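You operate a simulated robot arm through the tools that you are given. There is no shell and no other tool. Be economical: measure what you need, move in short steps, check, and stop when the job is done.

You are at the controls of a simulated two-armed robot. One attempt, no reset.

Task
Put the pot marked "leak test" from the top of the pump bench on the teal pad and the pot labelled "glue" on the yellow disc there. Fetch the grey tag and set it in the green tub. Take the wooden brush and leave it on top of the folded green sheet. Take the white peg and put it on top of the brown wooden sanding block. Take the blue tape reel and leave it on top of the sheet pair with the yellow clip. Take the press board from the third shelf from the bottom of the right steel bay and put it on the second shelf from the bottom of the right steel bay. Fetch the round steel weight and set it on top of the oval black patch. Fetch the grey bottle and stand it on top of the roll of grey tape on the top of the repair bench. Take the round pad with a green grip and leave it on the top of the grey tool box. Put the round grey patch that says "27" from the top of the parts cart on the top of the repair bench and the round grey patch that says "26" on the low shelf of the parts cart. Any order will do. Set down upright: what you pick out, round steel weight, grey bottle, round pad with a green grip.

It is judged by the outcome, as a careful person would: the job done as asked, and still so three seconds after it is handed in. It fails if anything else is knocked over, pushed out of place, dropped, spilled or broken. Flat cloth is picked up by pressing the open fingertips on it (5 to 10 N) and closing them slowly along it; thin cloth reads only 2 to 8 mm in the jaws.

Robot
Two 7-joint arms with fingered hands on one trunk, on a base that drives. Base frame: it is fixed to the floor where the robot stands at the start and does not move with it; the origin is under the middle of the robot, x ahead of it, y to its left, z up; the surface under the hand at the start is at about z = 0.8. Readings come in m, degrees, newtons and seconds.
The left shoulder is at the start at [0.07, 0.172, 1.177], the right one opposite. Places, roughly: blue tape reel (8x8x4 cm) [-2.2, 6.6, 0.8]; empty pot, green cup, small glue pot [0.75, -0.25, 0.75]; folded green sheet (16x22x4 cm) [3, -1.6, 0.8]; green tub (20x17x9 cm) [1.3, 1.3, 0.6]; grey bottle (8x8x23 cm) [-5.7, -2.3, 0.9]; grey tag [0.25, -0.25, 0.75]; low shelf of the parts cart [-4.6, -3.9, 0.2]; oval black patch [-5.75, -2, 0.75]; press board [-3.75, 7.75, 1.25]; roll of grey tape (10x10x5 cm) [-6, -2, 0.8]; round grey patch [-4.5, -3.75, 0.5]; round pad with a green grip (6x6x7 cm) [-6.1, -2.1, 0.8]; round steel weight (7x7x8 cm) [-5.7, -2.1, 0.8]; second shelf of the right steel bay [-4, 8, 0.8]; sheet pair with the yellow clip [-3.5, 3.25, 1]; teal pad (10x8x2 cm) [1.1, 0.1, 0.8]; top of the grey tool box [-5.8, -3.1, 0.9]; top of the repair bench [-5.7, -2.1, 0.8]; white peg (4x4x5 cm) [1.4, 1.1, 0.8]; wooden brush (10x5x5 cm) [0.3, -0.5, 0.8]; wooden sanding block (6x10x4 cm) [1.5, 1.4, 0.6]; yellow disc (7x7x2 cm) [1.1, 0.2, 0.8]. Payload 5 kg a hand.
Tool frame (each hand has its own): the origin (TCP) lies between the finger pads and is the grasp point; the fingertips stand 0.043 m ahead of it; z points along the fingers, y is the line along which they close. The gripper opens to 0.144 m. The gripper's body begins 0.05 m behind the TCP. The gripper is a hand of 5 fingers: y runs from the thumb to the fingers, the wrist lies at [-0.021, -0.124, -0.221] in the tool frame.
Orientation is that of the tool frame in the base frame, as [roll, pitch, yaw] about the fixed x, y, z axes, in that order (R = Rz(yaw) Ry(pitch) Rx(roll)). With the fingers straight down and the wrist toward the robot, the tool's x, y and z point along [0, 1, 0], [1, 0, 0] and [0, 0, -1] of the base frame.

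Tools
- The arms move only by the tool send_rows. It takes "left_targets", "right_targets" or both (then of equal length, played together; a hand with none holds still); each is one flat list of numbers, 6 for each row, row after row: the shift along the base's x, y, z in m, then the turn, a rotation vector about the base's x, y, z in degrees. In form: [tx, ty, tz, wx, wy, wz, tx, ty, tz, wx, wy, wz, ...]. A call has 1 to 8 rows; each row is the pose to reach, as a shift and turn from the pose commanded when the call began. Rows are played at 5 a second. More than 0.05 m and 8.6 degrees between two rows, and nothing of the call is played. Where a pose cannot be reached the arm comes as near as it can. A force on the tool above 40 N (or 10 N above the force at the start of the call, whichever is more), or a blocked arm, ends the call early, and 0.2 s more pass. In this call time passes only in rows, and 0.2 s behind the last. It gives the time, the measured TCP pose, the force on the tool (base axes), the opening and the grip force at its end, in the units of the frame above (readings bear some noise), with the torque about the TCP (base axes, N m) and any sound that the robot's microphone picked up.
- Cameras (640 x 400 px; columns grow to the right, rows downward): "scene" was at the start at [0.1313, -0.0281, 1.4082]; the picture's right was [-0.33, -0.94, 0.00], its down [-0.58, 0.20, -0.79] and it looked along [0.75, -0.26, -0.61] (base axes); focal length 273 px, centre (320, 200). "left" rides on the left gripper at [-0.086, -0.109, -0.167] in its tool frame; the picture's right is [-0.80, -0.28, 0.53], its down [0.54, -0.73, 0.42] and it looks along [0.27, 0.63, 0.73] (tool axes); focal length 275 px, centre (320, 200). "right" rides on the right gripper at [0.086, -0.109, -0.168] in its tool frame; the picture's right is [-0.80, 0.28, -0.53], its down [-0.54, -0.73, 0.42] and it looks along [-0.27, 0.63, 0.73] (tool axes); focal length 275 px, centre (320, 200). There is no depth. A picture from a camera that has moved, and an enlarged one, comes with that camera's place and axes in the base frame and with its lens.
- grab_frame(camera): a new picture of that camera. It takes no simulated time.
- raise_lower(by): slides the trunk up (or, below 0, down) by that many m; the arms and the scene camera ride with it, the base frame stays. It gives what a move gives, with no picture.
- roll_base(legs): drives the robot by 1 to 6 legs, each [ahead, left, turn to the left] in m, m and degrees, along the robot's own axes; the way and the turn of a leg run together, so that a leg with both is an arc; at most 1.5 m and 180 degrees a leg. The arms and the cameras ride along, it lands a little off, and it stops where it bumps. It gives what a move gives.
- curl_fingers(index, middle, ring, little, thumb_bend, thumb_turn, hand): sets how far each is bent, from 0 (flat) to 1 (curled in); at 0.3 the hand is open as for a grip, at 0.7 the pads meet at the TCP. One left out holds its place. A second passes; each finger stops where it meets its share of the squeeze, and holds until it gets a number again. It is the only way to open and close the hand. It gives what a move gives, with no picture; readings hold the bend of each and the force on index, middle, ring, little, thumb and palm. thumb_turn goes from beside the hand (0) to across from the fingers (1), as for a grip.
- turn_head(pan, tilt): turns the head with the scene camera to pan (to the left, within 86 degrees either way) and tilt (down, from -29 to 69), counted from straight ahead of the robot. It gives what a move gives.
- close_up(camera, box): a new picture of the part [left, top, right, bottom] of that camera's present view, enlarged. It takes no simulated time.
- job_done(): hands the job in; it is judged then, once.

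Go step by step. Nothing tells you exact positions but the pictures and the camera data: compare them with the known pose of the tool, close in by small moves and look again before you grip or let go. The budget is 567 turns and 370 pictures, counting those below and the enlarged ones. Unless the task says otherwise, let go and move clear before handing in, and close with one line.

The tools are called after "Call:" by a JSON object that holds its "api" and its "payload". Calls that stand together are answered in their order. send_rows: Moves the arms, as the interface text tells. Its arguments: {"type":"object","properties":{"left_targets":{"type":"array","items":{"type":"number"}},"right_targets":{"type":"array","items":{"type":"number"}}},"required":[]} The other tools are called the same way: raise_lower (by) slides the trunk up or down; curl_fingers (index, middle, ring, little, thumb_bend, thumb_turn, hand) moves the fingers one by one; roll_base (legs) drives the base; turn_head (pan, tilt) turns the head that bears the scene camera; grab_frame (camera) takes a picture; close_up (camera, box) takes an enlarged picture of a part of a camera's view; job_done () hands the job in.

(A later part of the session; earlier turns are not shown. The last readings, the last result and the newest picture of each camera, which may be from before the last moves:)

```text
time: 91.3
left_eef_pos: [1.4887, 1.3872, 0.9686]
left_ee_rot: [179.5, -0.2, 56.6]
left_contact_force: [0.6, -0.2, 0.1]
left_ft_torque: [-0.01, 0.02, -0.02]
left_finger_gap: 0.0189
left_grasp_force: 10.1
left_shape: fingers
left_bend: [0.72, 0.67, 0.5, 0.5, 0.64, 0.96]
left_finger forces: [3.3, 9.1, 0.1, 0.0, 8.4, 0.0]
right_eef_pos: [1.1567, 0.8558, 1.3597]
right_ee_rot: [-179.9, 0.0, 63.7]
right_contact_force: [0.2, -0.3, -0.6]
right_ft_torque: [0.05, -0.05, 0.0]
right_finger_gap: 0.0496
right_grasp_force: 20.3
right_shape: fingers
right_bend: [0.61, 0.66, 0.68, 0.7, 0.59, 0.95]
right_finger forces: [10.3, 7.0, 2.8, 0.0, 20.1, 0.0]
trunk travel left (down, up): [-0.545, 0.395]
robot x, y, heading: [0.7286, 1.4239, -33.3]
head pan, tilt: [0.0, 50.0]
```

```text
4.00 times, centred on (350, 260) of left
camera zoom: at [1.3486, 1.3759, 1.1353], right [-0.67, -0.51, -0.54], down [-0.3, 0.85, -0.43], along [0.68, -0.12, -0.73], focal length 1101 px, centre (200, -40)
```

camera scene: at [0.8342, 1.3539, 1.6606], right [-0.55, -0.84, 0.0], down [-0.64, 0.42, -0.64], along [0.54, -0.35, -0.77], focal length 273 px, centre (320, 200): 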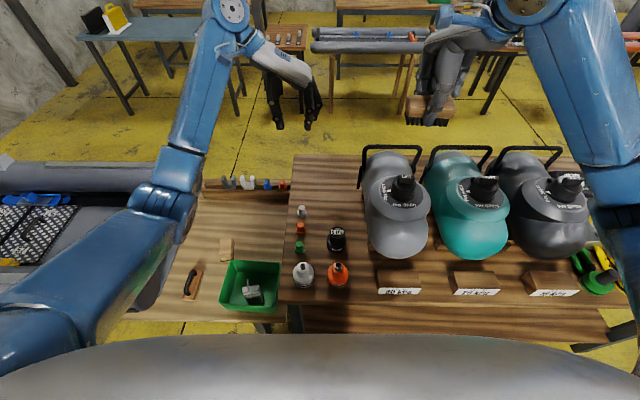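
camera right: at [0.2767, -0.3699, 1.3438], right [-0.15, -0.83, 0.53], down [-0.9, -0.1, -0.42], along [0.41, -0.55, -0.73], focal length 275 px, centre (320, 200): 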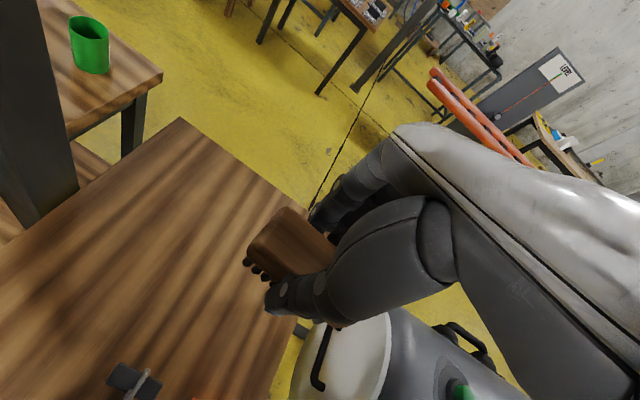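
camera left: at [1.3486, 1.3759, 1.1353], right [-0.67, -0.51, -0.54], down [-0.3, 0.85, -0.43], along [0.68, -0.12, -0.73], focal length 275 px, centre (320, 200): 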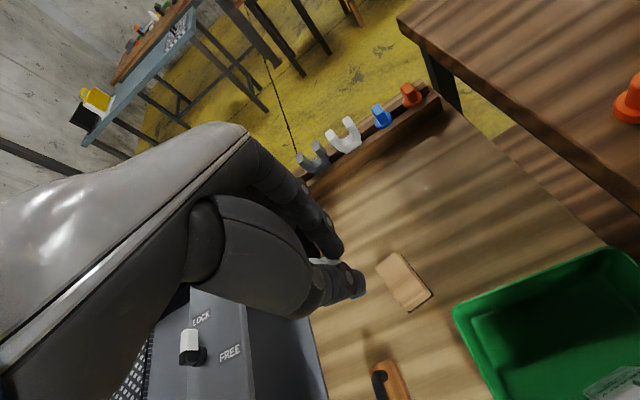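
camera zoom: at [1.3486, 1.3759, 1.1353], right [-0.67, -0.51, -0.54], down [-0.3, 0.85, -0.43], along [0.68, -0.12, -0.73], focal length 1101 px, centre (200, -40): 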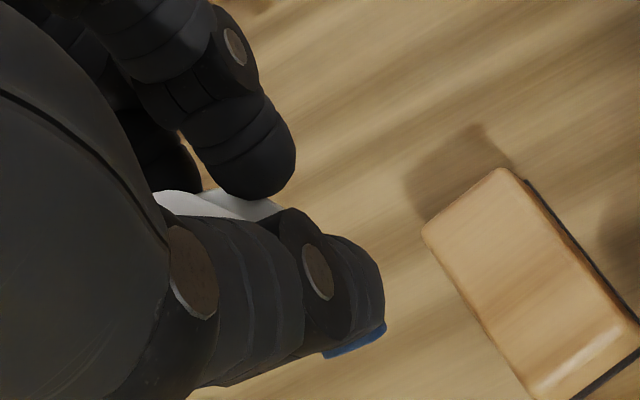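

The peg base sits ~2 cm to the left of TCP. Move over the block accounting for that and lower partway.

Call:
{"api": "send_rows", "payload": {"left_targets": [0.03, -0.02, -0.03, 0, 0, 0, 0.061, -0.042, -0.06, 0, 0, 0, 0.061, -0.042, -0.1, 0, 0, 0, 0.061, -0.042, -0.14, 0, 0, 0, 0.061, -0.042, -0.18, 0, 0, 0, 0.061, -0.042, -0.22, 0, 0, 0]}}

Call:
{"api": "grab_frame", "payload": {"camera": "left"}}

Call:
{"api": "close_up", "payload": {"camera": "scene", "box": [180, 170, 300, 270]}}

```text
time: 92.7
left_eef_pos: [1.551, 1.3494, 0.7482]
left_ee_rot: [179.6, -0.4, 56.6]
left_contact_force: [1.6, -0.1, 0.9]
left_ft_torque: [0.03, 0.05, -0.02]
left_finger_gap: 0.0173
left_grasp_force: 9.3
left_shape: fingers
left_bend: [0.72, 0.67, 0.5, 0.5, 0.65, 0.96]
left_finger forces: [2.3, 8.3, 0.1, 0.0, 8.1, 0.0]
right_eef_pos: [1.1585, 0.8571, 1.3597]
right_ee_rot: [179.9, 0.0, 63.7]
right_contact_force: [-0.8, 1.3, -1.7]
right_ft_torque: [-0.04, -0.01, 0.01]
right_finger_gap: 0.0493
right_grasp_force: 19.5
right_shape: fingers
right_bend: [0.61, 0.66, 0.68, 0.7, 0.59, 0.95]
right_finger forces: [10.2, 6.8, 2.7, 0.0, 20.0, 0.1]
trunk travel left (down, up): [-0.545, 0.395]
robot x, y, heading: [0.7288, 1.4193, -33.6]
head pan, tilt: [0.0, 50.0]
```

```text
288 pictures are left
camera left: at [1.4109, 1.3374, 0.9142], right [-0.67, -0.51, -0.54], down [-0.3, 0.85, -0.43], along [0.68, -0.12, -0.73], focal length 275 px, centre (320, 200)
```

left: 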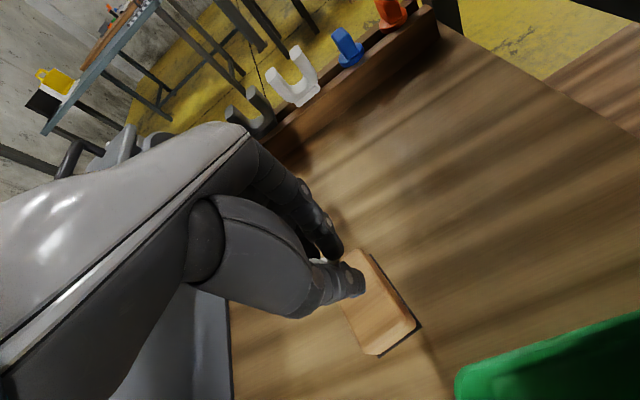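

```text
4.00 times, centred on (240, 220) of scene
camera zoom: at [0.834, 1.3542, 1.6608], right [-0.55, -0.84, 0.0], down [-0.64, 0.42, -0.64], along [0.54, -0.35, -0.77], focal length 1093 px, centre (640, 120)
```

zoom: 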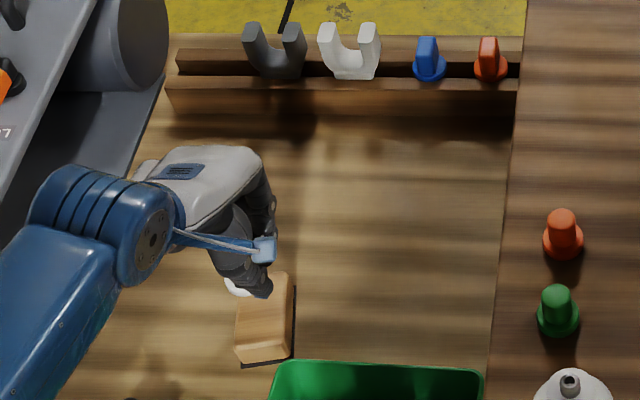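

Call:
{"api": "send_rows", "payload": {"left_targets": [0.009, -0.016, -0.015, 0, 0, 0, 0.009, -0.016, -0.03, 0, 0, 0, 0.009, -0.016, -0.042, 0, 0, 0]}}

Call:
{"api": "close_up", "payload": {"camera": "scene", "box": [200, 190, 280, 260]}}

Call:
{"api": "close_up", "payload": {"camera": "left", "box": [270, 210, 430, 370]}}

```text
time: 93.5
left_eef_pos: [1.5613, 1.3321, 0.7107]
left_ee_rot: [179.3, -0.4, 56.5]
left_contact_force: [-0.3, -0.2, 8.5]
left_ft_torque: [0.09, 0.16, 0.02]
left_finger_gap: 0.0161
left_grasp_force: 12.3
left_shape: fingers
left_bend: [0.72, 0.67, 0.5, 0.5, 0.65, 0.96]
left_finger forces: [2.2, 9.3, 0.0, 0.0, 11.6, 0.0]
right_eef_pos: [1.1561, 0.857, 1.3612]
right_ee_rot: [179.9, 0.0, 63.7]
right_contact_force: [-0.3, 2.0, 0.2]
right_ft_torque: [-0.02, 0.0, 0.02]
right_finger_gap: 0.0493
right_grasp_force: 20.3
right_shape: fingers
right_bend: [0.61, 0.66, 0.68, 0.7, 0.59, 0.95]
right_finger forces: [10.3, 7.0, 2.7, 0.0, 20.0, 0.0]
trunk travel left (down, up): [-0.545, 0.395]
robot x, y, heading: [0.7272, 1.4221, -33.6]
head pan, tilt: [0.0, 50.0]
```

```text
5.71 times, centred on (240, 225) of scene
camera zoom: at [0.8316, 1.3548, 1.6612], right [-0.55, -0.84, 0.0], down [-0.64, 0.42, -0.64], along [0.54, -0.35, -0.77], focal length 1561 px, centre (777, 57)
```

zoom: 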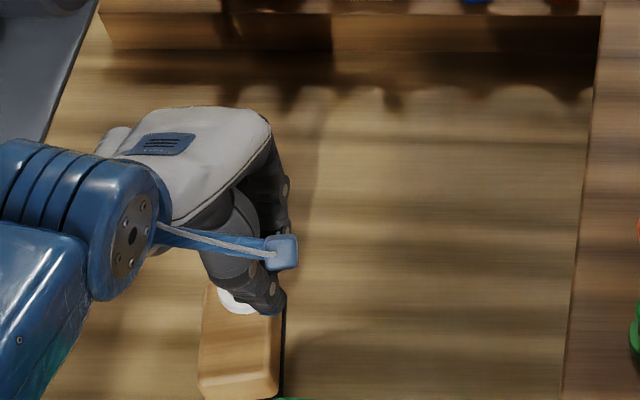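

```text
2.50 times, centred on (350, 290) of left
camera zoom: at [1.4208, 1.3194, 0.876], right [-0.67, -0.51, -0.54], down [-0.3, 0.85, -0.43], along [0.68, -0.12, -0.72], focal length 688 px, centre (245, -25)
```

zoom: 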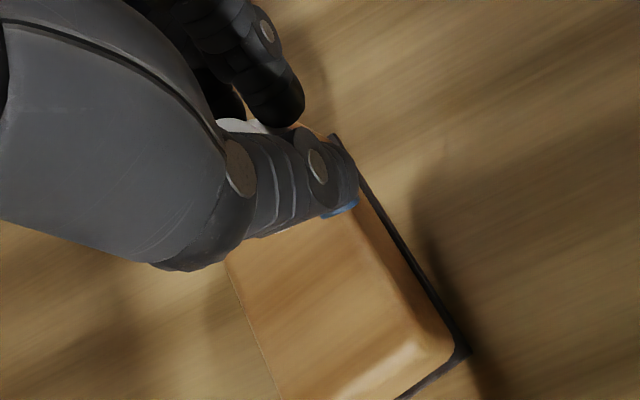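

Touching, but ~3 cm too far along the block. Lift slightly, move back, and set down.

Call:
{"api": "send_rows", "payload": {"left_targets": [0, 0, 0.015, 0, 0, 0, -0.024, 0.016, 0.015, 0, 0, 0]}}

Call:
{"api": "close_up", "payload": {"camera": "scene", "box": [200, 190, 280, 260]}}

Call:
{"api": "close_up", "payload": {"camera": "left", "box": [270, 210, 430, 370]}}

```text
time: 94.1
left_eef_pos: [1.5374, 1.3486, 0.7263]
left_ee_rot: [179.5, -0.4, 56.6]
left_contact_force: [-0.1, -0.1, 0.8]
left_ft_torque: [0.05, -0.05, 0.0]
left_finger_gap: 0.0142
left_grasp_force: 9.4
left_shape: fingers
left_bend: [0.72, 0.67, 0.5, 0.5, 0.65, 0.96]
left_finger forces: [1.2, 7.8, 0.1, 0.0, 8.6, 0.0]
right_eef_pos: [1.1548, 0.858, 1.3606]
right_ee_rot: [180.0, -0.1, 63.7]
right_contact_force: [-0.5, 1.2, -0.3]
right_ft_torque: [-0.07, -0.07, 0.0]
right_finger_gap: 0.0492
right_grasp_force: 19.7
right_shape: fingers
right_bend: [0.62, 0.66, 0.68, 0.7, 0.59, 0.95]
right_finger forces: [10.3, 7.0, 2.7, 0.0, 20.1, 0.0]
trunk travel left (down, up): [-0.545, 0.395]
robot x, y, heading: [0.7246, 1.4243, -33.2]
head pan, tilt: [0.0, 50.0]
```

```text
5.71 times, centred on (240, 225) of scene
camera zoom: at [0.8315, 1.3561, 1.661], right [-0.55, -0.83, 0.0], down [-0.64, 0.42, -0.64], along [0.54, -0.35, -0.77], focal length 1561 px, centre (777, 57)
```

zoom: 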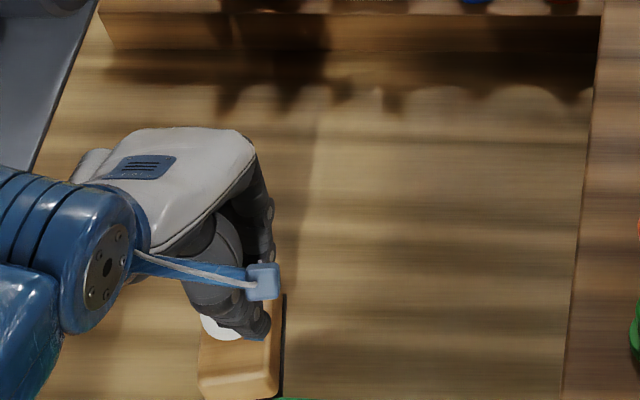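

```text
2.50 times, centred on (350, 290) of left
camera zoom: at [1.3958, 1.3367, 0.8917], right [-0.67, -0.51, -0.54], down [-0.3, 0.85, -0.43], along [0.68, -0.12, -0.72], focal length 688 px, centre (245, -25)
```

zoom: 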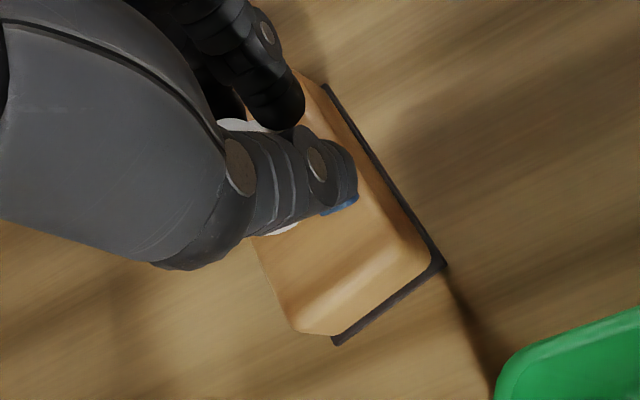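

Call:
{"api": "send_rows", "payload": {"left_targets": [-0.004, -0.007, 0, 0, 0, 0, -0.004, -0.007, -0.008, 0, 0, 0, -0.004, -0.007, -0.014, 0, 0, 0, -0.004, -0.007, -0.018, 0, 0, 0, -0.004, -0.007, -0.022, 0, 0, 0]}}

Call:
{"api": "close_up", "payload": {"camera": "scene", "box": [200, 190, 280, 260]}}

Call:
{"api": "close_up", "payload": {"camera": "left", "box": [270, 210, 430, 370]}}

```text
time: 95.3
left_eef_pos: [1.5323, 1.3386, 0.7033]
left_ee_rot: [179.4, -0.3, 56.6]
left_contact_force: [1.1, -3.2, 13.5]
left_ft_torque: [-0.05, 0.04, 0.07]
left_finger_gap: 0.0093
left_grasp_force: 12.1
left_shape: fingers
left_bend: [0.72, 0.67, 0.5, 0.5, 0.67, 0.95]
left_finger forces: [6.9, 9.0, 0.0, 0.0, 8.3, 0.0]
right_eef_pos: [1.1571, 0.8571, 1.3605]
right_ee_rot: [-180.0, 0.0, 63.7]
right_contact_force: [-0.6, -0.6, -0.9]
right_ft_torque: [0.0, 0.01, 0.0]
right_finger_gap: 0.0496
right_grasp_force: 19.7
right_shape: fingers
right_bend: [0.61, 0.66, 0.68, 0.7, 0.59, 0.95]
right_finger forces: [10.3, 7.1, 2.6, 0.0, 20.0, 0.0]
trunk travel left (down, up): [-0.545, 0.395]
robot x, y, heading: [0.7277, 1.4233, -33.3]
head pan, tilt: [0.0, 50.0]
```

```text
5.71 times, centred on (240, 225) of scene
camera zoom: at [0.8331, 1.3539, 1.6609], right [-0.55, -0.84, 0.0], down [-0.64, 0.42, -0.64], along [0.54, -0.35, -0.77], focal length 1561 px, centre (777, 57)
```

zoom: 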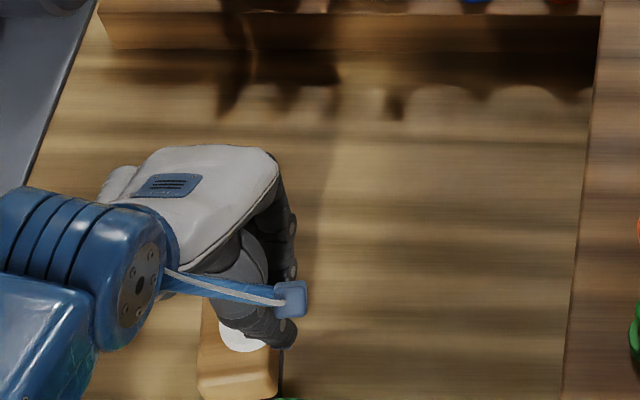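

```text
2.50 times, centred on (350, 290) of left
camera zoom: at [1.3927, 1.3264, 0.8687], right [-0.67, -0.51, -0.54], down [-0.3, 0.85, -0.43], along [0.68, -0.12, -0.72], focal length 688 px, centre (245, -25)
```

zoom: 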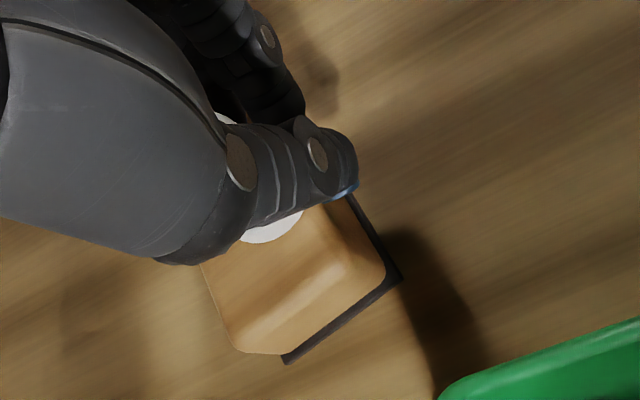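

Peg base is centred on the block. Raise by 2 mm of pressure and open.

Call:
{"api": "send_rows", "payload": {"left_targets": [0, 0, 0.003, 0, 0, 0]}}

Call:
{"api": "curl_fingers", "payload": {"hand": "left", "index": 0.5, "middle": 0.5, "thumb_bend": 0.5}}

Call:
{"api": "close_up", "payload": {"camera": "scene", "box": [200, 190, 280, 260]}}

Call:
{"api": "close_up", "payload": {"camera": "left", "box": [270, 210, 430, 370]}}

```text
time: 95.7
left_eef_pos: [1.5313, 1.3397, 0.7035]
left_ee_rot: [179.6, -0.2, 56.6]
left_contact_force: [1.0, -1.9, 6.7]
left_ft_torque: [-0.11, 0.02, -0.01]
left_finger_gap: 0.0093
left_grasp_force: 10.9
left_shape: fingers
left_bend: [0.72, 0.67, 0.5, 0.5, 0.67, 0.95]
left_finger forces: [5.1, 8.6, 0.1, 0.0, 8.0, 0.0]
right_eef_pos: [1.1566, 0.8556, 1.3606]
right_ee_rot: [-180.0, -0.1, 63.7]
right_contact_force: [0.5, 0.4, -0.3]
right_ft_torque: [0.03, -0.05, 0.02]
right_finger_gap: 0.0491
right_grasp_force: 19.4
right_shape: fingers
right_bend: [0.61, 0.66, 0.68, 0.7, 0.59, 0.95]
right_finger forces: [10.3, 7.0, 2.8, 0.0, 20.0, 0.0]
trunk travel left (down, up): [-0.545, 0.395]
robot x, y, heading: [0.7267, 1.4253, -33.2]
head pan, tilt: [0.0, 50.0]
```

```text
time: 96.7
left_eef_pos: [1.5304, 1.3397, 0.7057]
left_ee_rot: [179.5, -0.4, 56.7]
left_contact_force: [-0.9, 3.3, 14.9]
left_ft_torque: [-0.03, -0.45, 0.13]
left_finger_gap: 0.0781
left_grasp_force: 7.5
left_shape: fingers
left_bend: [0.5, 0.53, 0.5, 0.5, 0.5, 0.97]
left_finger forces: [0.1, 14.8, 0.0, 0.0, 0.0, 0.1]
right_eef_pos: [1.1558, 0.8571, 1.3614]
right_ee_rot: [-180.0, 0.0, 63.7]
right_contact_force: [-0.5, 0.7, -1.5]
right_ft_torque: [-0.03, -0.01, 0.0]
right_finger_gap: 0.0496
right_grasp_force: 20.3
right_shape: fingers
right_bend: [0.61, 0.66, 0.68, 0.7, 0.59, 0.95]
right_finger forces: [10.2, 7.0, 2.7, 0.1, 20.0, 0.0]
trunk travel left (down, up): [-0.545, 0.395]
robot x, y, heading: [0.729, 1.4265, -33.5]
head pan, tilt: [0.0, 50.0]
```

```text
5.71 times, centred on (240, 225) of scene
camera zoom: at [0.8319, 1.3547, 1.6609], right [-0.55, -0.84, 0.0], down [-0.64, 0.42, -0.64], along [0.54, -0.35, -0.77], focal length 1561 px, centre (777, 57)
```

zoom: 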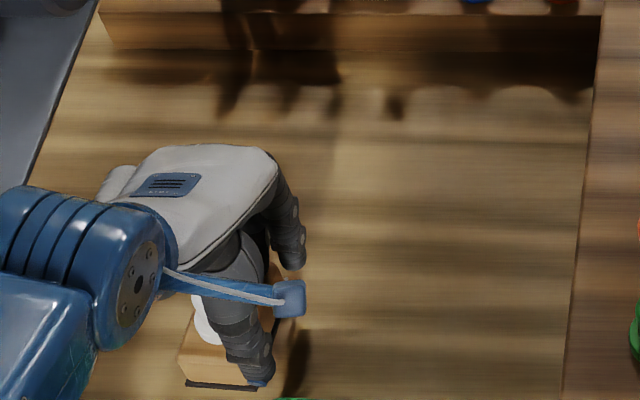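

```text
2.50 times, centred on (350, 290) of left
camera zoom: at [1.3915, 1.3274, 0.8711], right [-0.67, -0.51, -0.54], down [-0.3, 0.85, -0.43], along [0.68, -0.12, -0.72], focal length 688 px, centre (245, -25)
```

zoom: 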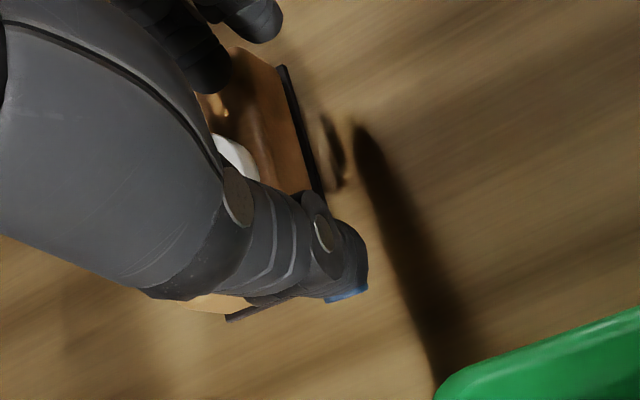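

The block slid slightly but the peg seems on it. Raise the hand straight up and check.

Call:
{"api": "send_rows", "payload": {"left_targets": [0, 0, 0.01, 0, 0, 0, 0, 0, 0.03, 0, 0, 0, 0, 0, 0.07, 0, 0, 0, 0, 0, 0.11, 0, 0, 0, 0, 0, 0.15, 0, 0, 0]}}

Call:
{"api": "close_up", "payload": {"camera": "scene", "box": [180, 160, 300, 270]}}

Call:
{"api": "close_up", "payload": {"camera": "left", "box": [270, 210, 470, 370]}}

```text
time: 97.9
left_eef_pos: [1.5303, 1.3413, 0.8527]
left_ee_rot: [179.8, -0.4, 56.6]
left_contact_force: [-0.6, 0.7, 0.3]
left_ft_torque: [0.02, 0.02, 0.0]
left_finger_gap: 0.0783
left_grasp_force: 0.1
left_shape: fingers
left_bend: [0.5, 0.5, 0.5, 0.5, 0.5, 0.97]
left_finger forces: [0.1, 0.0, 0.0, 0.0, 0.1, 0.0]
right_eef_pos: [1.1576, 0.8569, 1.3601]
right_ee_rot: [180.0, 0.0, 63.7]
right_contact_force: [0.4, -0.3, -0.8]
right_ft_torque: [-0.03, -0.03, -0.01]
right_finger_gap: 0.0492
right_grasp_force: 20.2
right_shape: fingers
right_bend: [0.61, 0.66, 0.68, 0.7, 0.59, 0.95]
right_finger forces: [10.2, 7.0, 2.7, 0.1, 20.0, 0.0]
trunk travel left (down, up): [-0.545, 0.395]
robot x, y, heading: [0.726, 1.4234, -33.7]
head pan, tilt: [0.0, 50.0]
```

```text
3.64 times, centred on (240, 215) of scene
camera zoom: at [0.8332, 1.3542, 1.6607], right [-0.55, -0.84, 0.0], down [-0.64, 0.42, -0.64], along [0.54, -0.35, -0.77], focal length 993 px, centre (611, 146)
```

zoom: 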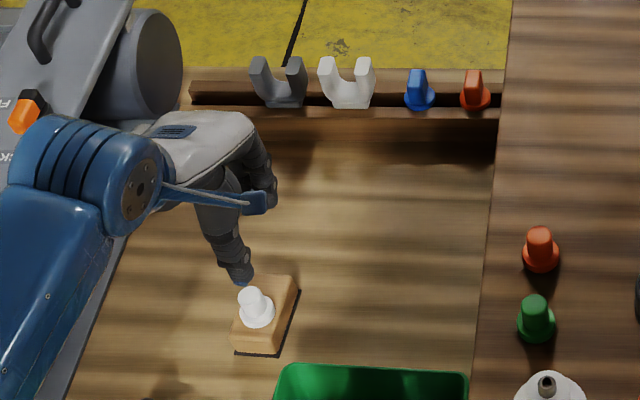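

```text
2.50 times, centred on (370, 290) of left
camera zoom: at [1.3911, 1.3289, 1.0182], right [-0.67, -0.51, -0.54], down [-0.3, 0.85, -0.42], along [0.68, -0.12, -0.73], focal length 688 px, centre (195, -25)
```

zoom: 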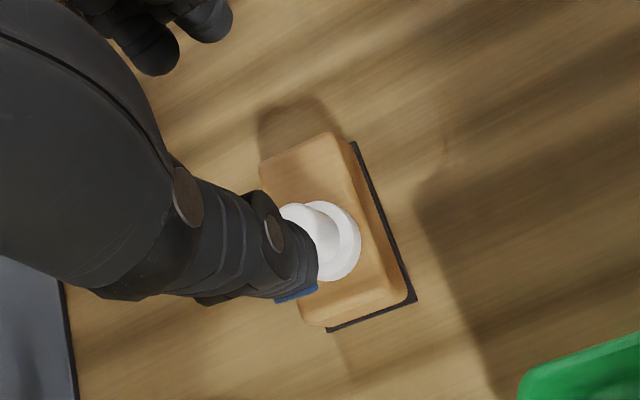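

White peg stands upright on the sanding block. Now retract and head around to the far side of the benches (for the pots and the green sheet).

Call:
{"api": "send_rows", "payload": {"left_targets": [0, 0, 0.05, 0, 0, 0, 0, 0, 0.1, 0, 0, 0, 0, 0, 0.15, 0, 0, 0, 0, 0, 0.2, 0, 0, 0, -0.02, 0.015, 0.25, 0, 0, 0, -0.05, 0.035, 0.28, 0, 0, 0, -0.09, 0.05, 0.3, 0, 0, 0, -0.13, 0.07, 0.32, 0, 0, 0]}}

Call:
{"api": "roll_base", "payload": {"legs": [[-0.3, 0, 0], [0, 0, 90]]}}

Call:
{"api": "turn_head", "payload": {"pan": -10, "tilt": 25}}

Call:
{"api": "grab_frame", "payload": {"camera": "scene"}}

```text
refused: row 5 steps farther than a row can; nothing moved
```

```text
time: 103.8
left_eef_pos: [0.5578, 2.3942, 0.8517]
left_ee_rot: [179.6, -0.3, 146.6]
left_contact_force: [0.2, 0.3, -0.1]
left_ft_torque: [0.01, 0.0, -0.05]
left_finger_gap: 0.0782
left_grasp_force: 0.2
left_shape: fingers
left_bend: [0.5, 0.5, 0.5, 0.5, 0.5, 0.97]
left_finger forces: [0.1, 0.0, 0.1, 0.0, 0.0, 0.0]
right_eef_pos: [1.043, 2.0185, 1.3605]
right_ee_rot: [-179.9, -0.1, 153.9]
right_contact_force: [0.2, -0.1, -0.2]
right_ft_torque: [0.04, 0.03, -0.03]
right_finger_gap: 0.0489
right_grasp_force: 19.1
right_shape: fingers
right_bend: [0.62, 0.66, 0.68, 0.7, 0.59, 0.95]
right_finger forces: [10.1, 6.7, 2.6, 0.0, 19.3, 0.0]
trunk travel left (down, up): [-0.545, 0.395]
robot x, y, heading: [0.4756, 1.5932, 56.8]
head pan, tilt: [0.0, 50.0]
```

```text
time: 104.7
left_eef_pos: [0.5566, 2.3939, 0.8528]
left_ee_rot: [179.6, -0.4, 146.6]
left_contact_force: [-0.3, -0.2, 1.4]
left_ft_torque: [0.01, 0.03, -0.02]
left_finger_gap: 0.0784
left_grasp_force: 0.1
left_shape: fingers
left_bend: [0.5, 0.5, 0.5, 0.5, 0.5, 0.97]
left_finger forces: [0.0, 0.0, 0.1, 0.1, 0.1, 0.1]
right_eef_pos: [1.0426, 2.0186, 1.3604]
right_ee_rot: [179.9, 0.0, 153.7]
right_contact_force: [0.8, -0.7, -0.8]
right_ft_torque: [0.0, 0.0, -0.03]
right_finger_gap: 0.049
right_grasp_force: 19.5
right_shape: fingers
right_bend: [0.62, 0.66, 0.68, 0.7, 0.59, 0.95]
right_finger forces: [10.1, 6.6, 2.6, 0.1, 19.2, 0.0]
trunk travel left (down, up): [-0.545, 0.395]
robot x, y, heading: [0.4762, 1.5912, 56.6]
head pan, tilt: [-10.0, 25.0]
```

```text
276 pictures are left
camera scene: at [0.5653, 1.6995, 1.6981], right [0.73, -0.69, 0.0], down [-0.29, -0.31, -0.91], along [0.62, 0.66, -0.42], focal length 273 px, centre (320, 200)
```

scene: 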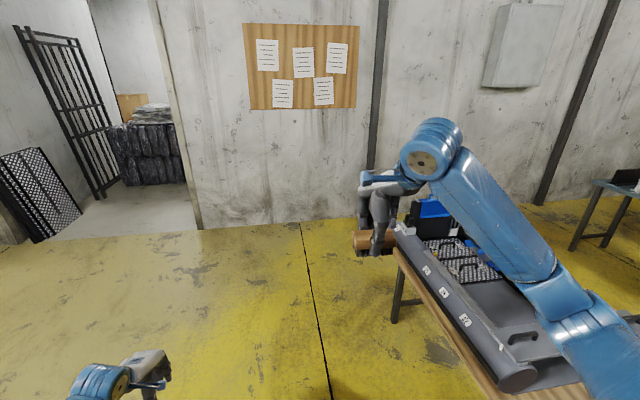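

The lift was refused and the base swung with the left hand low (no force reported). Check that nothing was disturbed.

Call:
{"api": "turn_head", "payload": {"pan": -70, "tilt": 40}}

Call:
{"api": "grab_frame", "payload": {"camera": "scene"}}

```text
time: 106.0
left_eef_pos: [0.5576, 2.3939, 0.852]
left_ee_rot: [179.6, -0.3, 146.6]
left_contact_force: [-1.1, -0.3, 0.1]
left_ft_torque: [0.0, 0.03, -0.01]
left_finger_gap: 0.078
left_grasp_force: 0.0
left_shape: fingers
left_bend: [0.5, 0.5, 0.5, 0.5, 0.5, 0.97]
left_finger forces: [0.1, 0.1, 0.0, 0.0, 0.1, 0.0]
right_eef_pos: [1.0429, 2.0182, 1.3601]
right_ee_rot: [-180.0, 0.0, 153.8]
right_contact_force: [-0.4, -0.7, -1.5]
right_ft_torque: [0.0, 0.02, 0.0]
right_finger_gap: 0.0487
right_grasp_force: 19.2
right_shape: fingers
right_bend: [0.62, 0.66, 0.68, 0.7, 0.59, 0.95]
right_finger forces: [10.1, 6.7, 2.6, 0.0, 19.3, 0.0]
trunk travel left (down, up): [-0.545, 0.395]
robot x, y, heading: [0.4756, 1.5899, 56.6]
head pan, tilt: [-70.0, 40.0]
```

```text
275 pictures are left
camera scene: at [0.585, 1.6129, 1.6749], right [-0.23, -0.97, 0.0], down [-0.63, 0.15, -0.77], along [0.75, -0.18, -0.64], focal length 273 px, centre (320, 200)
```

scene: 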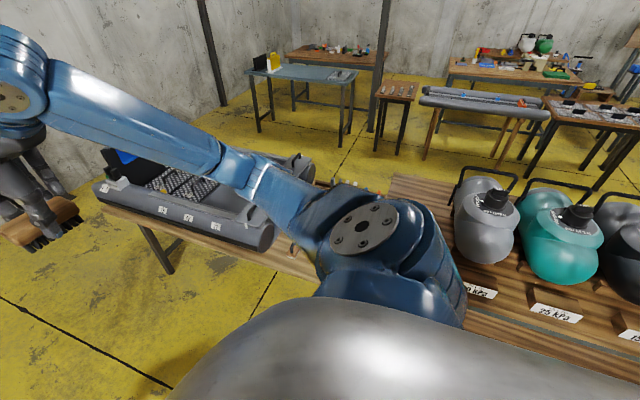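

Raft seems fine. Lift the left hand now.

Call:
{"api": "send_rows", "payload": {"left_targets": [0, 0, 0.048, 0, 0, 0, 0, 0, 0.096, 0, 0, 0, 0, 0, 0.144, 0, 0, 0, 0, 0, 0.192, 0, 0, 0, 0, 0, 0.24, 0, 0, 0, -0.01, -0.03, 0.27, 0, 0, 0, -0.02, -0.07, 0.29, 0, 0, 0, -0.03, -0.11, 0.3, 0, 0, 0]}}

Call:
{"api": "roll_base", "payload": {"legs": [[1.3, 0, 0]]}}

Call:
{"api": "turn_head", "payload": {"pan": -45, "tilt": 30}}

Call:
{"api": "grab_frame", "payload": {"camera": "scene"}}

```text
time: 107.8
left_eef_pos: [0.5305, 2.2806, 1.1528]
left_ee_rot: [179.6, -0.4, 146.6]
left_contact_force: [-0.2, 0.1, -0.3]
left_ft_torque: [0.07, 0.01, -0.02]
left_finger_gap: 0.0783
left_grasp_force: 0.0
left_shape: fingers
left_bend: [0.5, 0.5, 0.5, 0.5, 0.5, 0.97]
left_finger forces: [0.1, 0.0, 0.1, 0.1, 0.1, 0.0]
right_eef_pos: [1.042, 2.0172, 1.3607]
right_ee_rot: [-180.0, 0.0, 153.7]
right_contact_force: [0.1, 0.4, -0.2]
right_ft_torque: [0.03, -0.03, 0.0]
right_finger_gap: 0.0489
right_grasp_force: 19.2
right_shape: fingers
right_bend: [0.62, 0.66, 0.68, 0.7, 0.59, 0.95]
right_finger forces: [10.1, 6.7, 2.5, 0.1, 19.2, 0.0]
trunk travel left (down, up): [-0.545, 0.395]
robot x, y, heading: [0.4729, 1.5885, 56.7]
head pan, tilt: [-70.0, 40.0]
```

```text
time: 114.4
left_eef_pos: [1.2855, 3.3795, 1.1527]
left_ee_rot: [179.7, -0.3, 145.3]
left_contact_force: [0.3, 0.3, 0.3]
left_ft_torque: [-0.04, -0.01, 0.02]
left_finger_gap: 0.0783
left_grasp_force: 0.1
left_shape: fingers
left_bend: [0.5, 0.5, 0.5, 0.5, 0.5, 0.97]
left_finger forces: [0.0, 0.1, 0.1, 0.0, 0.0, 0.1]
right_eef_pos: [1.791, 3.1051, 1.3607]
right_ee_rot: [180.0, 0.0, 152.6]
right_contact_force: [0.6, 0.2, -1.5]
right_ft_torque: [0.02, -0.02, -0.01]
right_finger_gap: 0.0491
right_grasp_force: 19.6
right_shape: fingers
right_bend: [0.62, 0.66, 0.68, 0.7, 0.59, 0.95]
right_finger forces: [10.1, 6.6, 2.7, 0.0, 19.2, 0.1]
trunk travel left (down, up): [-0.545, 0.395]
robot x, y, heading: [1.2185, 2.6882, 55.2]
head pan, tilt: [-70.0, 40.0]
```

```text
time: 115.3
left_eef_pos: [1.2862, 3.3798, 1.1533]
left_ee_rot: [179.7, -0.3, 145.2]
left_contact_force: [-0.5, -0.3, 1.1]
left_ft_torque: [-0.02, 0.01, 0.02]
left_finger_gap: 0.0782
left_grasp_force: 0.0
left_shape: fingers
left_bend: [0.5, 0.5, 0.5, 0.5, 0.5, 0.97]
left_finger forces: [0.1, 0.0, 0.0, 0.0, 0.1, 0.1]
right_eef_pos: [1.7915, 3.105, 1.3603]
right_ee_rot: [-180.0, 0.1, 152.5]
right_contact_force: [0.0, 0.6, -1.4]
right_ft_torque: [-0.02, 0.0, 0.02]
right_finger_gap: 0.0487
right_grasp_force: 19.6
right_shape: fingers
right_bend: [0.62, 0.66, 0.68, 0.7, 0.59, 0.95]
right_finger forces: [10.1, 6.7, 2.6, 0.1, 19.3, 0.0]
trunk travel left (down, up): [-0.545, 0.395]
robot x, y, heading: [1.2129, 2.6856, 55.4]
head pan, tilt: [-45.0, 30.0]
```

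```text
274 pictures are left
camera scene: at [1.3317, 2.7469, 1.6902], right [0.18, -0.98, 0.0], down [-0.49, -0.09, -0.87], along [0.85, 0.16, -0.5], focal length 273 px, centre (320, 200)
```

scene: 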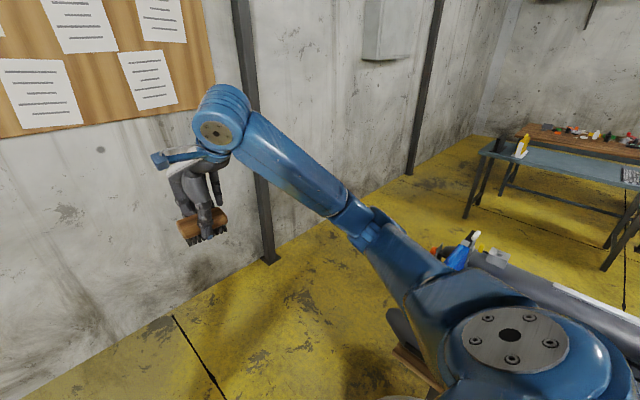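

Wall to the far end is ~1.5 m past the table end. Raise, turn right in place, strafe left past the table end.

Call:
{"api": "raise_lower", "payload": {"by": 0.2}}

Call:
{"api": "roll_base", "payload": {"legs": [[0, 0, -90], [0, 0.98, 0]]}}

Call:
{"api": "turn_head", "payload": {"pan": -25, "tilt": 35}}

Call:
{"api": "grab_frame", "payload": {"camera": "scene"}}

```text
time: 117.5
left_eef_pos: [1.2856, 3.3789, 1.3531]
left_ee_rot: [179.5, -0.3, 145.3]
left_contact_force: [-0.9, -0.7, -0.4]
left_ft_torque: [-0.04, 0.0, 0.0]
left_finger_gap: 0.0783
left_grasp_force: 0.1
left_shape: fingers
left_bend: [0.5, 0.5, 0.5, 0.5, 0.5, 0.97]
left_finger forces: [0.0, 0.0, 0.1, 0.0, 0.0, 0.1]
right_eef_pos: [1.7916, 3.1054, 1.5603]
right_ee_rot: [180.0, -0.2, 152.4]
right_contact_force: [0.5, 0.0, -1.3]
right_ft_torque: [0.03, -0.01, 0.0]
right_finger_gap: 0.0488
right_grasp_force: 19.3
right_shape: fingers
right_bend: [0.62, 0.66, 0.68, 0.7, 0.59, 0.95]
right_finger forces: [10.1, 6.7, 2.6, 0.0, 19.3, 0.0]
trunk travel left (down, up): [-0.745, 0.195]
robot x, y, heading: [1.2128, 2.685, 55.3]
head pan, tilt: [-45.0, 30.0]
```

```text
time: 126.2
left_eef_pos: [2.4235, 3.4458, 1.3535]
left_ee_rot: [179.6, -0.2, 56.9]
left_contact_force: [-0.6, 0.4, 1.2]
left_ft_torque: [0.01, -0.04, -0.03]
left_finger_gap: 0.0783
left_grasp_force: 0.0
left_shape: fingers
left_bend: [0.5, 0.5, 0.5, 0.5, 0.5, 0.97]
left_finger forces: [0.0, 0.1, 0.1, 0.0, 0.1, 0.1]
right_eef_pos: [2.162, 2.9317, 1.5614]
right_ee_rot: [180.0, -0.1, 64.1]
right_contact_force: [-0.5, -0.9, -0.3]
right_ft_torque: [0.04, -0.01, 0.03]
right_finger_gap: 0.0484
right_grasp_force: 19.3
right_shape: fingers
right_bend: [0.62, 0.66, 0.68, 0.7, 0.59, 0.95]
right_finger forces: [9.9, 6.5, 2.4, 0.0, 18.6, 0.0]
trunk travel left (down, up): [-0.745, 0.195]
robot x, y, heading: [1.726, 3.4972, -33.0]
head pan, tilt: [-45.0, 30.0]
```

```text
time: 127.0
left_eef_pos: [2.4245, 3.4464, 1.3531]
left_ee_rot: [179.7, -0.3, 57.0]
left_contact_force: [0.3, 0.4, 0.2]
left_ft_torque: [-0.05, 0.01, 0.0]
left_finger_gap: 0.0785
left_grasp_force: 0.0
left_shape: fingers
left_bend: [0.5, 0.5, 0.5, 0.5, 0.5, 0.97]
left_finger forces: [0.0, 0.0, 0.1, 0.0, 0.0, 0.0]
right_eef_pos: [2.162, 2.9326, 1.5608]
right_ee_rot: [179.9, -0.1, 64.1]
right_contact_force: [-0.3, 0.3, -1.0]
right_ft_torque: [-0.01, 0.04, 0.04]
right_finger_gap: 0.0486
right_grasp_force: 18.5
right_shape: fingers
right_bend: [0.62, 0.66, 0.68, 0.7, 0.59, 0.95]
right_finger forces: [9.9, 6.5, 2.4, 0.1, 18.7, 0.0]
trunk travel left (down, up): [-0.745, 0.195]
robot x, y, heading: [1.7281, 3.497, -33.1]
head pan, tilt: [-25.0, 35.0]
```

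```text
273 pictures are left
camera scene: at [1.8184, 3.3966, 1.8825], right [-0.85, -0.53, 0.0], down [-0.3, 0.49, -0.82], along [0.43, -0.7, -0.57], focal length 273 px, centre (320, 200)
```

scene: 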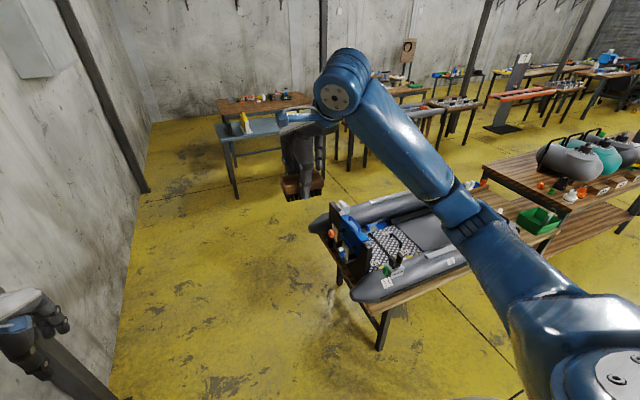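

Clear aisle ahead. Drive forward past the raft table end, then strafe right down the aisle.

Call:
{"api": "roll_base", "payload": {"legs": [[1.1, 0, 0], [1.05, 0, 0], [0, -1.2, 0]]}}

Call:
{"api": "turn_head", "payload": {"pan": -40, "tilt": 30}}

Call:
{"api": "grab_frame", "payload": {"camera": "scene"}}

```text
time: 143.6
left_eef_pos: [3.5619, 1.2362, 1.3519]
left_ee_rot: [179.6, -0.2, 56.9]
left_contact_force: [-0.6, 0.7, -0.9]
left_ft_torque: [-0.04, 0.01, 0.01]
left_finger_gap: 0.0783
left_grasp_force: 0.0
left_shape: fingers
left_bend: [0.5, 0.5, 0.5, 0.5, 0.5, 0.97]
left_finger forces: [0.0, 0.1, 0.0, 0.0, 0.1, 0.0]
right_eef_pos: [3.2987, 0.7243, 1.5608]
right_ee_rot: [-180.0, 0.1, 63.9]
right_contact_force: [-0.1, 0.8, -0.7]
right_ft_torque: [-0.04, 0.02, -0.03]
right_finger_gap: 0.0484
right_grasp_force: 18.8
right_shape: fingers
right_bend: [0.62, 0.66, 0.68, 0.7, 0.59, 0.95]
right_finger forces: [9.9, 6.4, 2.4, 0.0, 18.7, 0.1]
trunk travel left (down, up): [-0.745, 0.195]
robot x, y, heading: [2.8665, 1.2863, -33.0]
head pan, tilt: [-25.0, 35.0]
```

```text
time: 144.3
left_eef_pos: [3.5609, 1.2366, 1.3529]
left_ee_rot: [179.5, -0.3, 56.8]
left_contact_force: [-0.1, 0.3, 0.6]
left_ft_torque: [0.01, 0.02, -0.03]
left_finger_gap: 0.0784
left_grasp_force: 0.1
left_shape: fingers
left_bend: [0.5, 0.5, 0.5, 0.5, 0.5, 0.97]
left_finger forces: [0.0, 0.0, 0.0, 0.1, 0.0, 0.0]
right_eef_pos: [3.2986, 0.7222, 1.5596]
right_ee_rot: [-180.0, 0.0, 64.0]
right_contact_force: [0.0, 0.0, -1.1]
right_ft_torque: [0.01, -0.01, 0.01]
right_finger_gap: 0.0484
right_grasp_force: 18.7
right_shape: fingers
right_bend: [0.62, 0.66, 0.68, 0.7, 0.59, 0.95]
right_finger forces: [9.9, 6.5, 2.4, 0.0, 18.8, 0.1]
trunk travel left (down, up): [-0.745, 0.195]
robot x, y, heading: [2.8685, 1.2872, -32.9]
head pan, tilt: [-40.0, 30.0]
```

```text
272 pictures are left
camera scene: at [2.9355, 1.1746, 1.8902], right [-0.96, -0.29, 0.0], down [-0.15, 0.48, -0.87], along [0.25, -0.83, -0.5], focal length 273 px, centre (320, 200)
```

scene: 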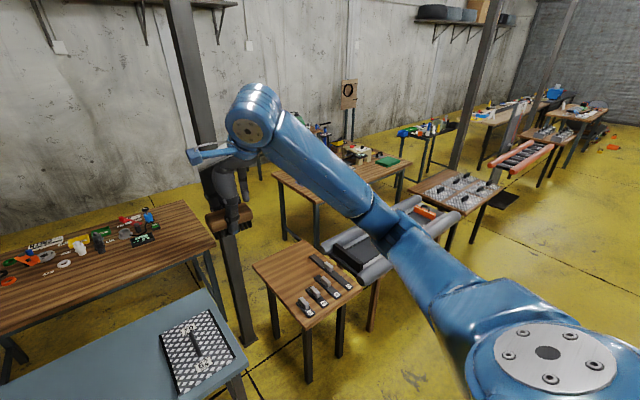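

The green sheet is at about (3.03,-1.57). Continue down the aisle to inspect access.

Call:
{"api": "roll_base", "payload": {"legs": [[0, -1.3, 0]]}}

Call:
{"api": "turn_head", "payload": {"pan": -15, "tilt": 35}}

Call:
{"api": "grab_frame", "payload": {"camera": "scene"}}

Call:
{"api": "turn_head", "payload": {"pan": -80, "tilt": 35}}

Call:
{"api": "grab_frame", "payload": {"camera": "scene"}}

```text
time: 150.8
left_eef_pos: [2.86, 0.1632, 1.3533]
left_ee_rot: [179.5, -0.3, 56.5]
left_contact_force: [-0.1, 0.1, 0.1]
left_ft_torque: [0.0, 0.03, 0.03]
left_finger_gap: 0.0782
left_grasp_force: 0.0
left_shape: fingers
left_bend: [0.5, 0.5, 0.5, 0.5, 0.5, 0.97]
left_finger forces: [0.0, 0.0, 0.1, 0.0, 0.0, 0.1]
right_eef_pos: [2.5951, -0.3481, 1.5593]
right_ee_rot: [180.0, 0.1, 63.9]
right_contact_force: [0.5, 0.1, -1.6]
right_ft_torque: [0.0, 0.0, 0.0]
right_finger_gap: 0.0481
right_grasp_force: 18.7
right_shape: fingers
right_bend: [0.62, 0.66, 0.68, 0.7, 0.59, 0.95]
right_finger forces: [9.9, 6.4, 2.5, 0.1, 18.8, 0.1]
trunk travel left (down, up): [-0.745, 0.195]
robot x, y, heading: [2.1645, 0.2186, -33.3]
head pan, tilt: [-40.0, 30.0]
```

```text
time: 151.7
left_eef_pos: [2.8594, 0.1627, 1.3529]
left_ee_rot: [179.6, -0.3, 56.6]
left_contact_force: [0.8, -0.2, -0.2]
left_ft_torque: [0.03, 0.01, 0.01]
left_finger_gap: 0.0782
left_grasp_force: 0.2
left_shape: fingers
left_bend: [0.5, 0.5, 0.5, 0.5, 0.5, 0.97]
left_finger forces: [0.1, 0.0, 0.1, 0.0, 0.1, 0.0]
right_eef_pos: [2.5941, -0.3504, 1.5597]
right_ee_rot: [180.0, 0.0, 63.9]
right_contact_force: [0.3, -0.4, -1.3]
right_ft_torque: [0.0, -0.02, 0.0]
right_finger_gap: 0.0483
right_grasp_force: 18.5
right_shape: fingers
right_bend: [0.62, 0.66, 0.68, 0.7, 0.59, 0.95]
right_finger forces: [9.8, 6.6, 2.4, 0.0, 18.7, 0.0]
trunk travel left (down, up): [-0.745, 0.195]
robot x, y, heading: [2.1614, 0.2159, -33.5]
head pan, tilt: [-15.0, 35.0]
```

```text
271 pictures are left
camera scene: at [2.2659, 0.1245, 1.8824], right [-0.75, -0.66, 0.0], down [-0.38, 0.43, -0.82], along [0.54, -0.61, -0.57], focal length 273 px, centre (320, 200)
```

scene: 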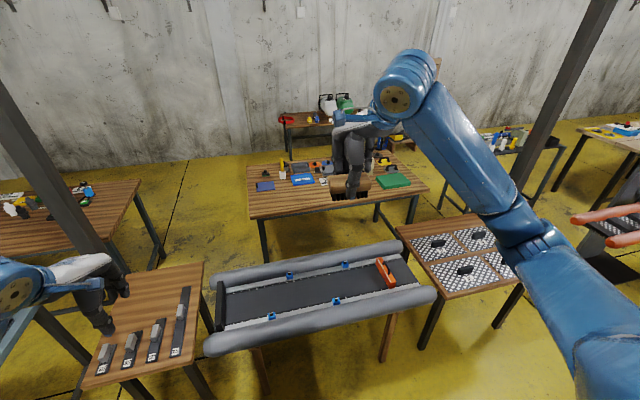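

```text
time: 153.0
left_eef_pos: [2.8596, 0.1628, 1.3526]
left_ee_rot: [179.7, -0.3, 56.6]
left_contact_force: [0.5, 0.1, -0.3]
left_ft_torque: [0.02, -0.02, -0.03]
left_finger_gap: 0.0783
left_grasp_force: 0.1
left_shape: fingers
left_bend: [0.5, 0.5, 0.5, 0.5, 0.5, 0.97]
left_finger forces: [0.0, 0.0, 0.0, 0.0, 0.0, 0.0]
right_eef_pos: [2.5945, -0.3496, 1.5597]
right_ee_rot: [180.0, 0.0, 63.8]
right_contact_force: [0.5, -0.3, -0.8]
right_ft_torque: [-0.01, 0.01, 0.01]
right_finger_gap: 0.0481
right_grasp_force: 19.2
right_shape: fingers
right_bend: [0.62, 0.66, 0.68, 0.7, 0.59, 0.95]
right_finger forces: [9.8, 6.4, 2.3, 0.1, 18.8, 0.0]
trunk travel left (down, up): [-0.745, 0.195]
robot x, y, heading: [2.1691, 0.2173, -33.4]
head pan, tilt: [-80.0, 35.0]
```

```text
270 pictures are left
camera scene: at [2.1728, 0.1097, 1.8824], right [-0.92, 0.4, 0.0], down [0.23, 0.53, -0.82], along [-0.32, -0.75, -0.57], focal length 273 px, centre (320, 200)
```

scene: 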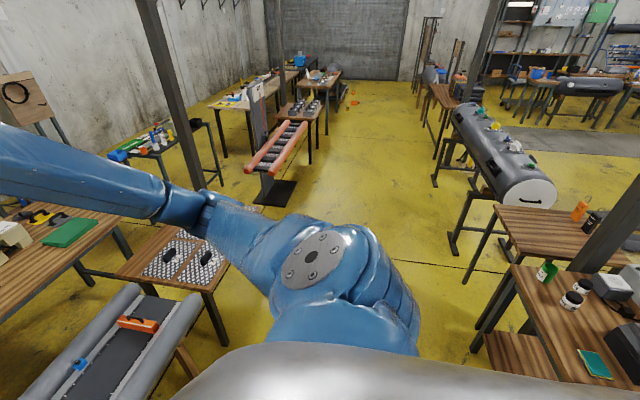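

Sheet (u≈0.42,w≈3.35 in bench coordinates) lies behind a low table with diamond plates. I'll move right down the aisle and look from directly in front.

Call:
{"api": "roll_base", "payload": {"legs": [[0.3, -0.95, 0]]}}

Call:
{"api": "turn_head", "payload": {"pan": 0, "tilt": 45}}

Call:
{"api": "grab_frame", "payload": {"camera": "scene"}}

Call:
{"api": "turn_head", "payload": {"pan": -45, "tilt": 35}}

Call:
{"api": "grab_frame", "payload": {"camera": "scene"}}

```text
time: 158.3
left_eef_pos: [2.5832, -0.8187, 1.353]
left_ee_rot: [179.6, -0.3, 57.0]
left_contact_force: [-0.6, 0.1, 0.5]
left_ft_torque: [-0.03, 0.01, -0.03]
left_finger_gap: 0.0783
left_grasp_force: 0.1
left_shape: fingers
left_bend: [0.5, 0.5, 0.5, 0.5, 0.5, 0.97]
left_finger forces: [0.0, 0.0, 0.0, 0.1, 0.0, 0.1]
right_eef_pos: [2.3219, -1.331, 1.5604]
right_ee_rot: [-180.0, 0.1, 64.1]
right_contact_force: [0.7, 0.7, -1.3]
right_ft_torque: [-0.02, -0.01, 0.0]
right_finger_gap: 0.0486
right_grasp_force: 18.7
right_shape: fingers
right_bend: [0.62, 0.66, 0.68, 0.7, 0.59, 0.95]
right_finger forces: [9.8, 6.5, 2.5, 0.0, 18.8, 0.0]
trunk travel left (down, up): [-0.745, 0.195]
robot x, y, heading: [1.8906, -0.7687, -32.7]
head pan, tilt: [-80.0, 35.0]
```

```text
time: 159.8
left_eef_pos: [2.5822, -0.8195, 1.3531]
left_ee_rot: [179.6, -0.3, 56.8]
left_contact_force: [0.6, -0.5, 0.1]
left_ft_torque: [-0.01, 0.01, 0.0]
left_finger_gap: 0.0785
left_grasp_force: 0.0
left_shape: fingers
left_bend: [0.5, 0.5, 0.5, 0.5, 0.5, 0.97]
left_finger forces: [0.0, 0.0, 0.1, 0.0, 0.0, 0.0]
right_eef_pos: [2.3211, -1.3335, 1.5599]
right_ee_rot: [180.0, 0.1, 64.1]
right_contact_force: [-1.0, -0.9, -2.5]
right_ft_torque: [-0.03, 0.01, 0.0]
right_finger_gap: 0.0485
right_grasp_force: 18.6
right_shape: fingers
right_bend: [0.62, 0.66, 0.68, 0.7, 0.59, 0.95]
right_finger forces: [9.8, 6.5, 2.3, 0.0, 18.8, 0.1]
trunk travel left (down, up): [-0.745, 0.195]
robot x, y, heading: [1.8878, -0.7687, -32.7]
head pan, tilt: [0.0, 45.0]
```

```text
269 pictures are left
camera scene: at [1.9989, -0.8396, 1.8676], right [-0.55, -0.84, 0.0], down [-0.59, 0.39, -0.71], along [0.59, -0.39, -0.71], focal length 273 px, centre (320, 200)
```

scene: 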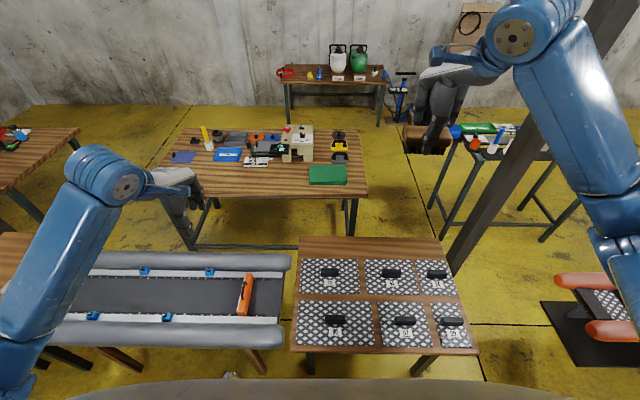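

```text
time: 161.0
left_eef_pos: [2.582, -0.8194, 1.3524]
left_ee_rot: [179.6, -0.3, 56.9]
left_contact_force: [-0.2, -0.6, -0.8]
left_ft_torque: [-0.01, -0.02, 0.0]
left_finger_gap: 0.0785
left_grasp_force: 0.1
left_shape: fingers
left_bend: [0.5, 0.5, 0.5, 0.5, 0.5, 0.97]
left_finger forces: [0.0, 0.0, 0.0, 0.0, 0.1, 0.1]
right_eef_pos: [2.3213, -1.3327, 1.5603]
right_ee_rot: [-180.0, -0.1, 64.0]
right_contact_force: [0.0, 0.2, -1.5]
right_ft_torque: [-0.01, 0.01, 0.01]
right_finger_gap: 0.049
right_grasp_force: 19.1
right_shape: fingers
right_bend: [0.62, 0.66, 0.68, 0.7, 0.59, 0.95]
right_finger forces: [9.9, 6.5, 2.4, 0.1, 18.8, 0.0]
trunk travel left (down, up): [-0.745, 0.195]
robot x, y, heading: [1.8901, -0.7674, -33.0]
head pan, tilt: [-45.0, 35.0]
```

```text
268 pictures are left
camera scene: at [1.9492, -0.881, 1.8824], right [-0.98, -0.21, 0.0], down [-0.12, 0.56, -0.82], along [0.17, -0.8, -0.57], focal length 273 px, centre (320, 200)
```

scene: 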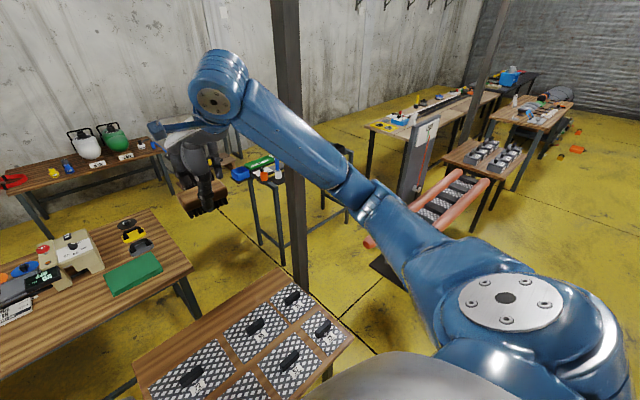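

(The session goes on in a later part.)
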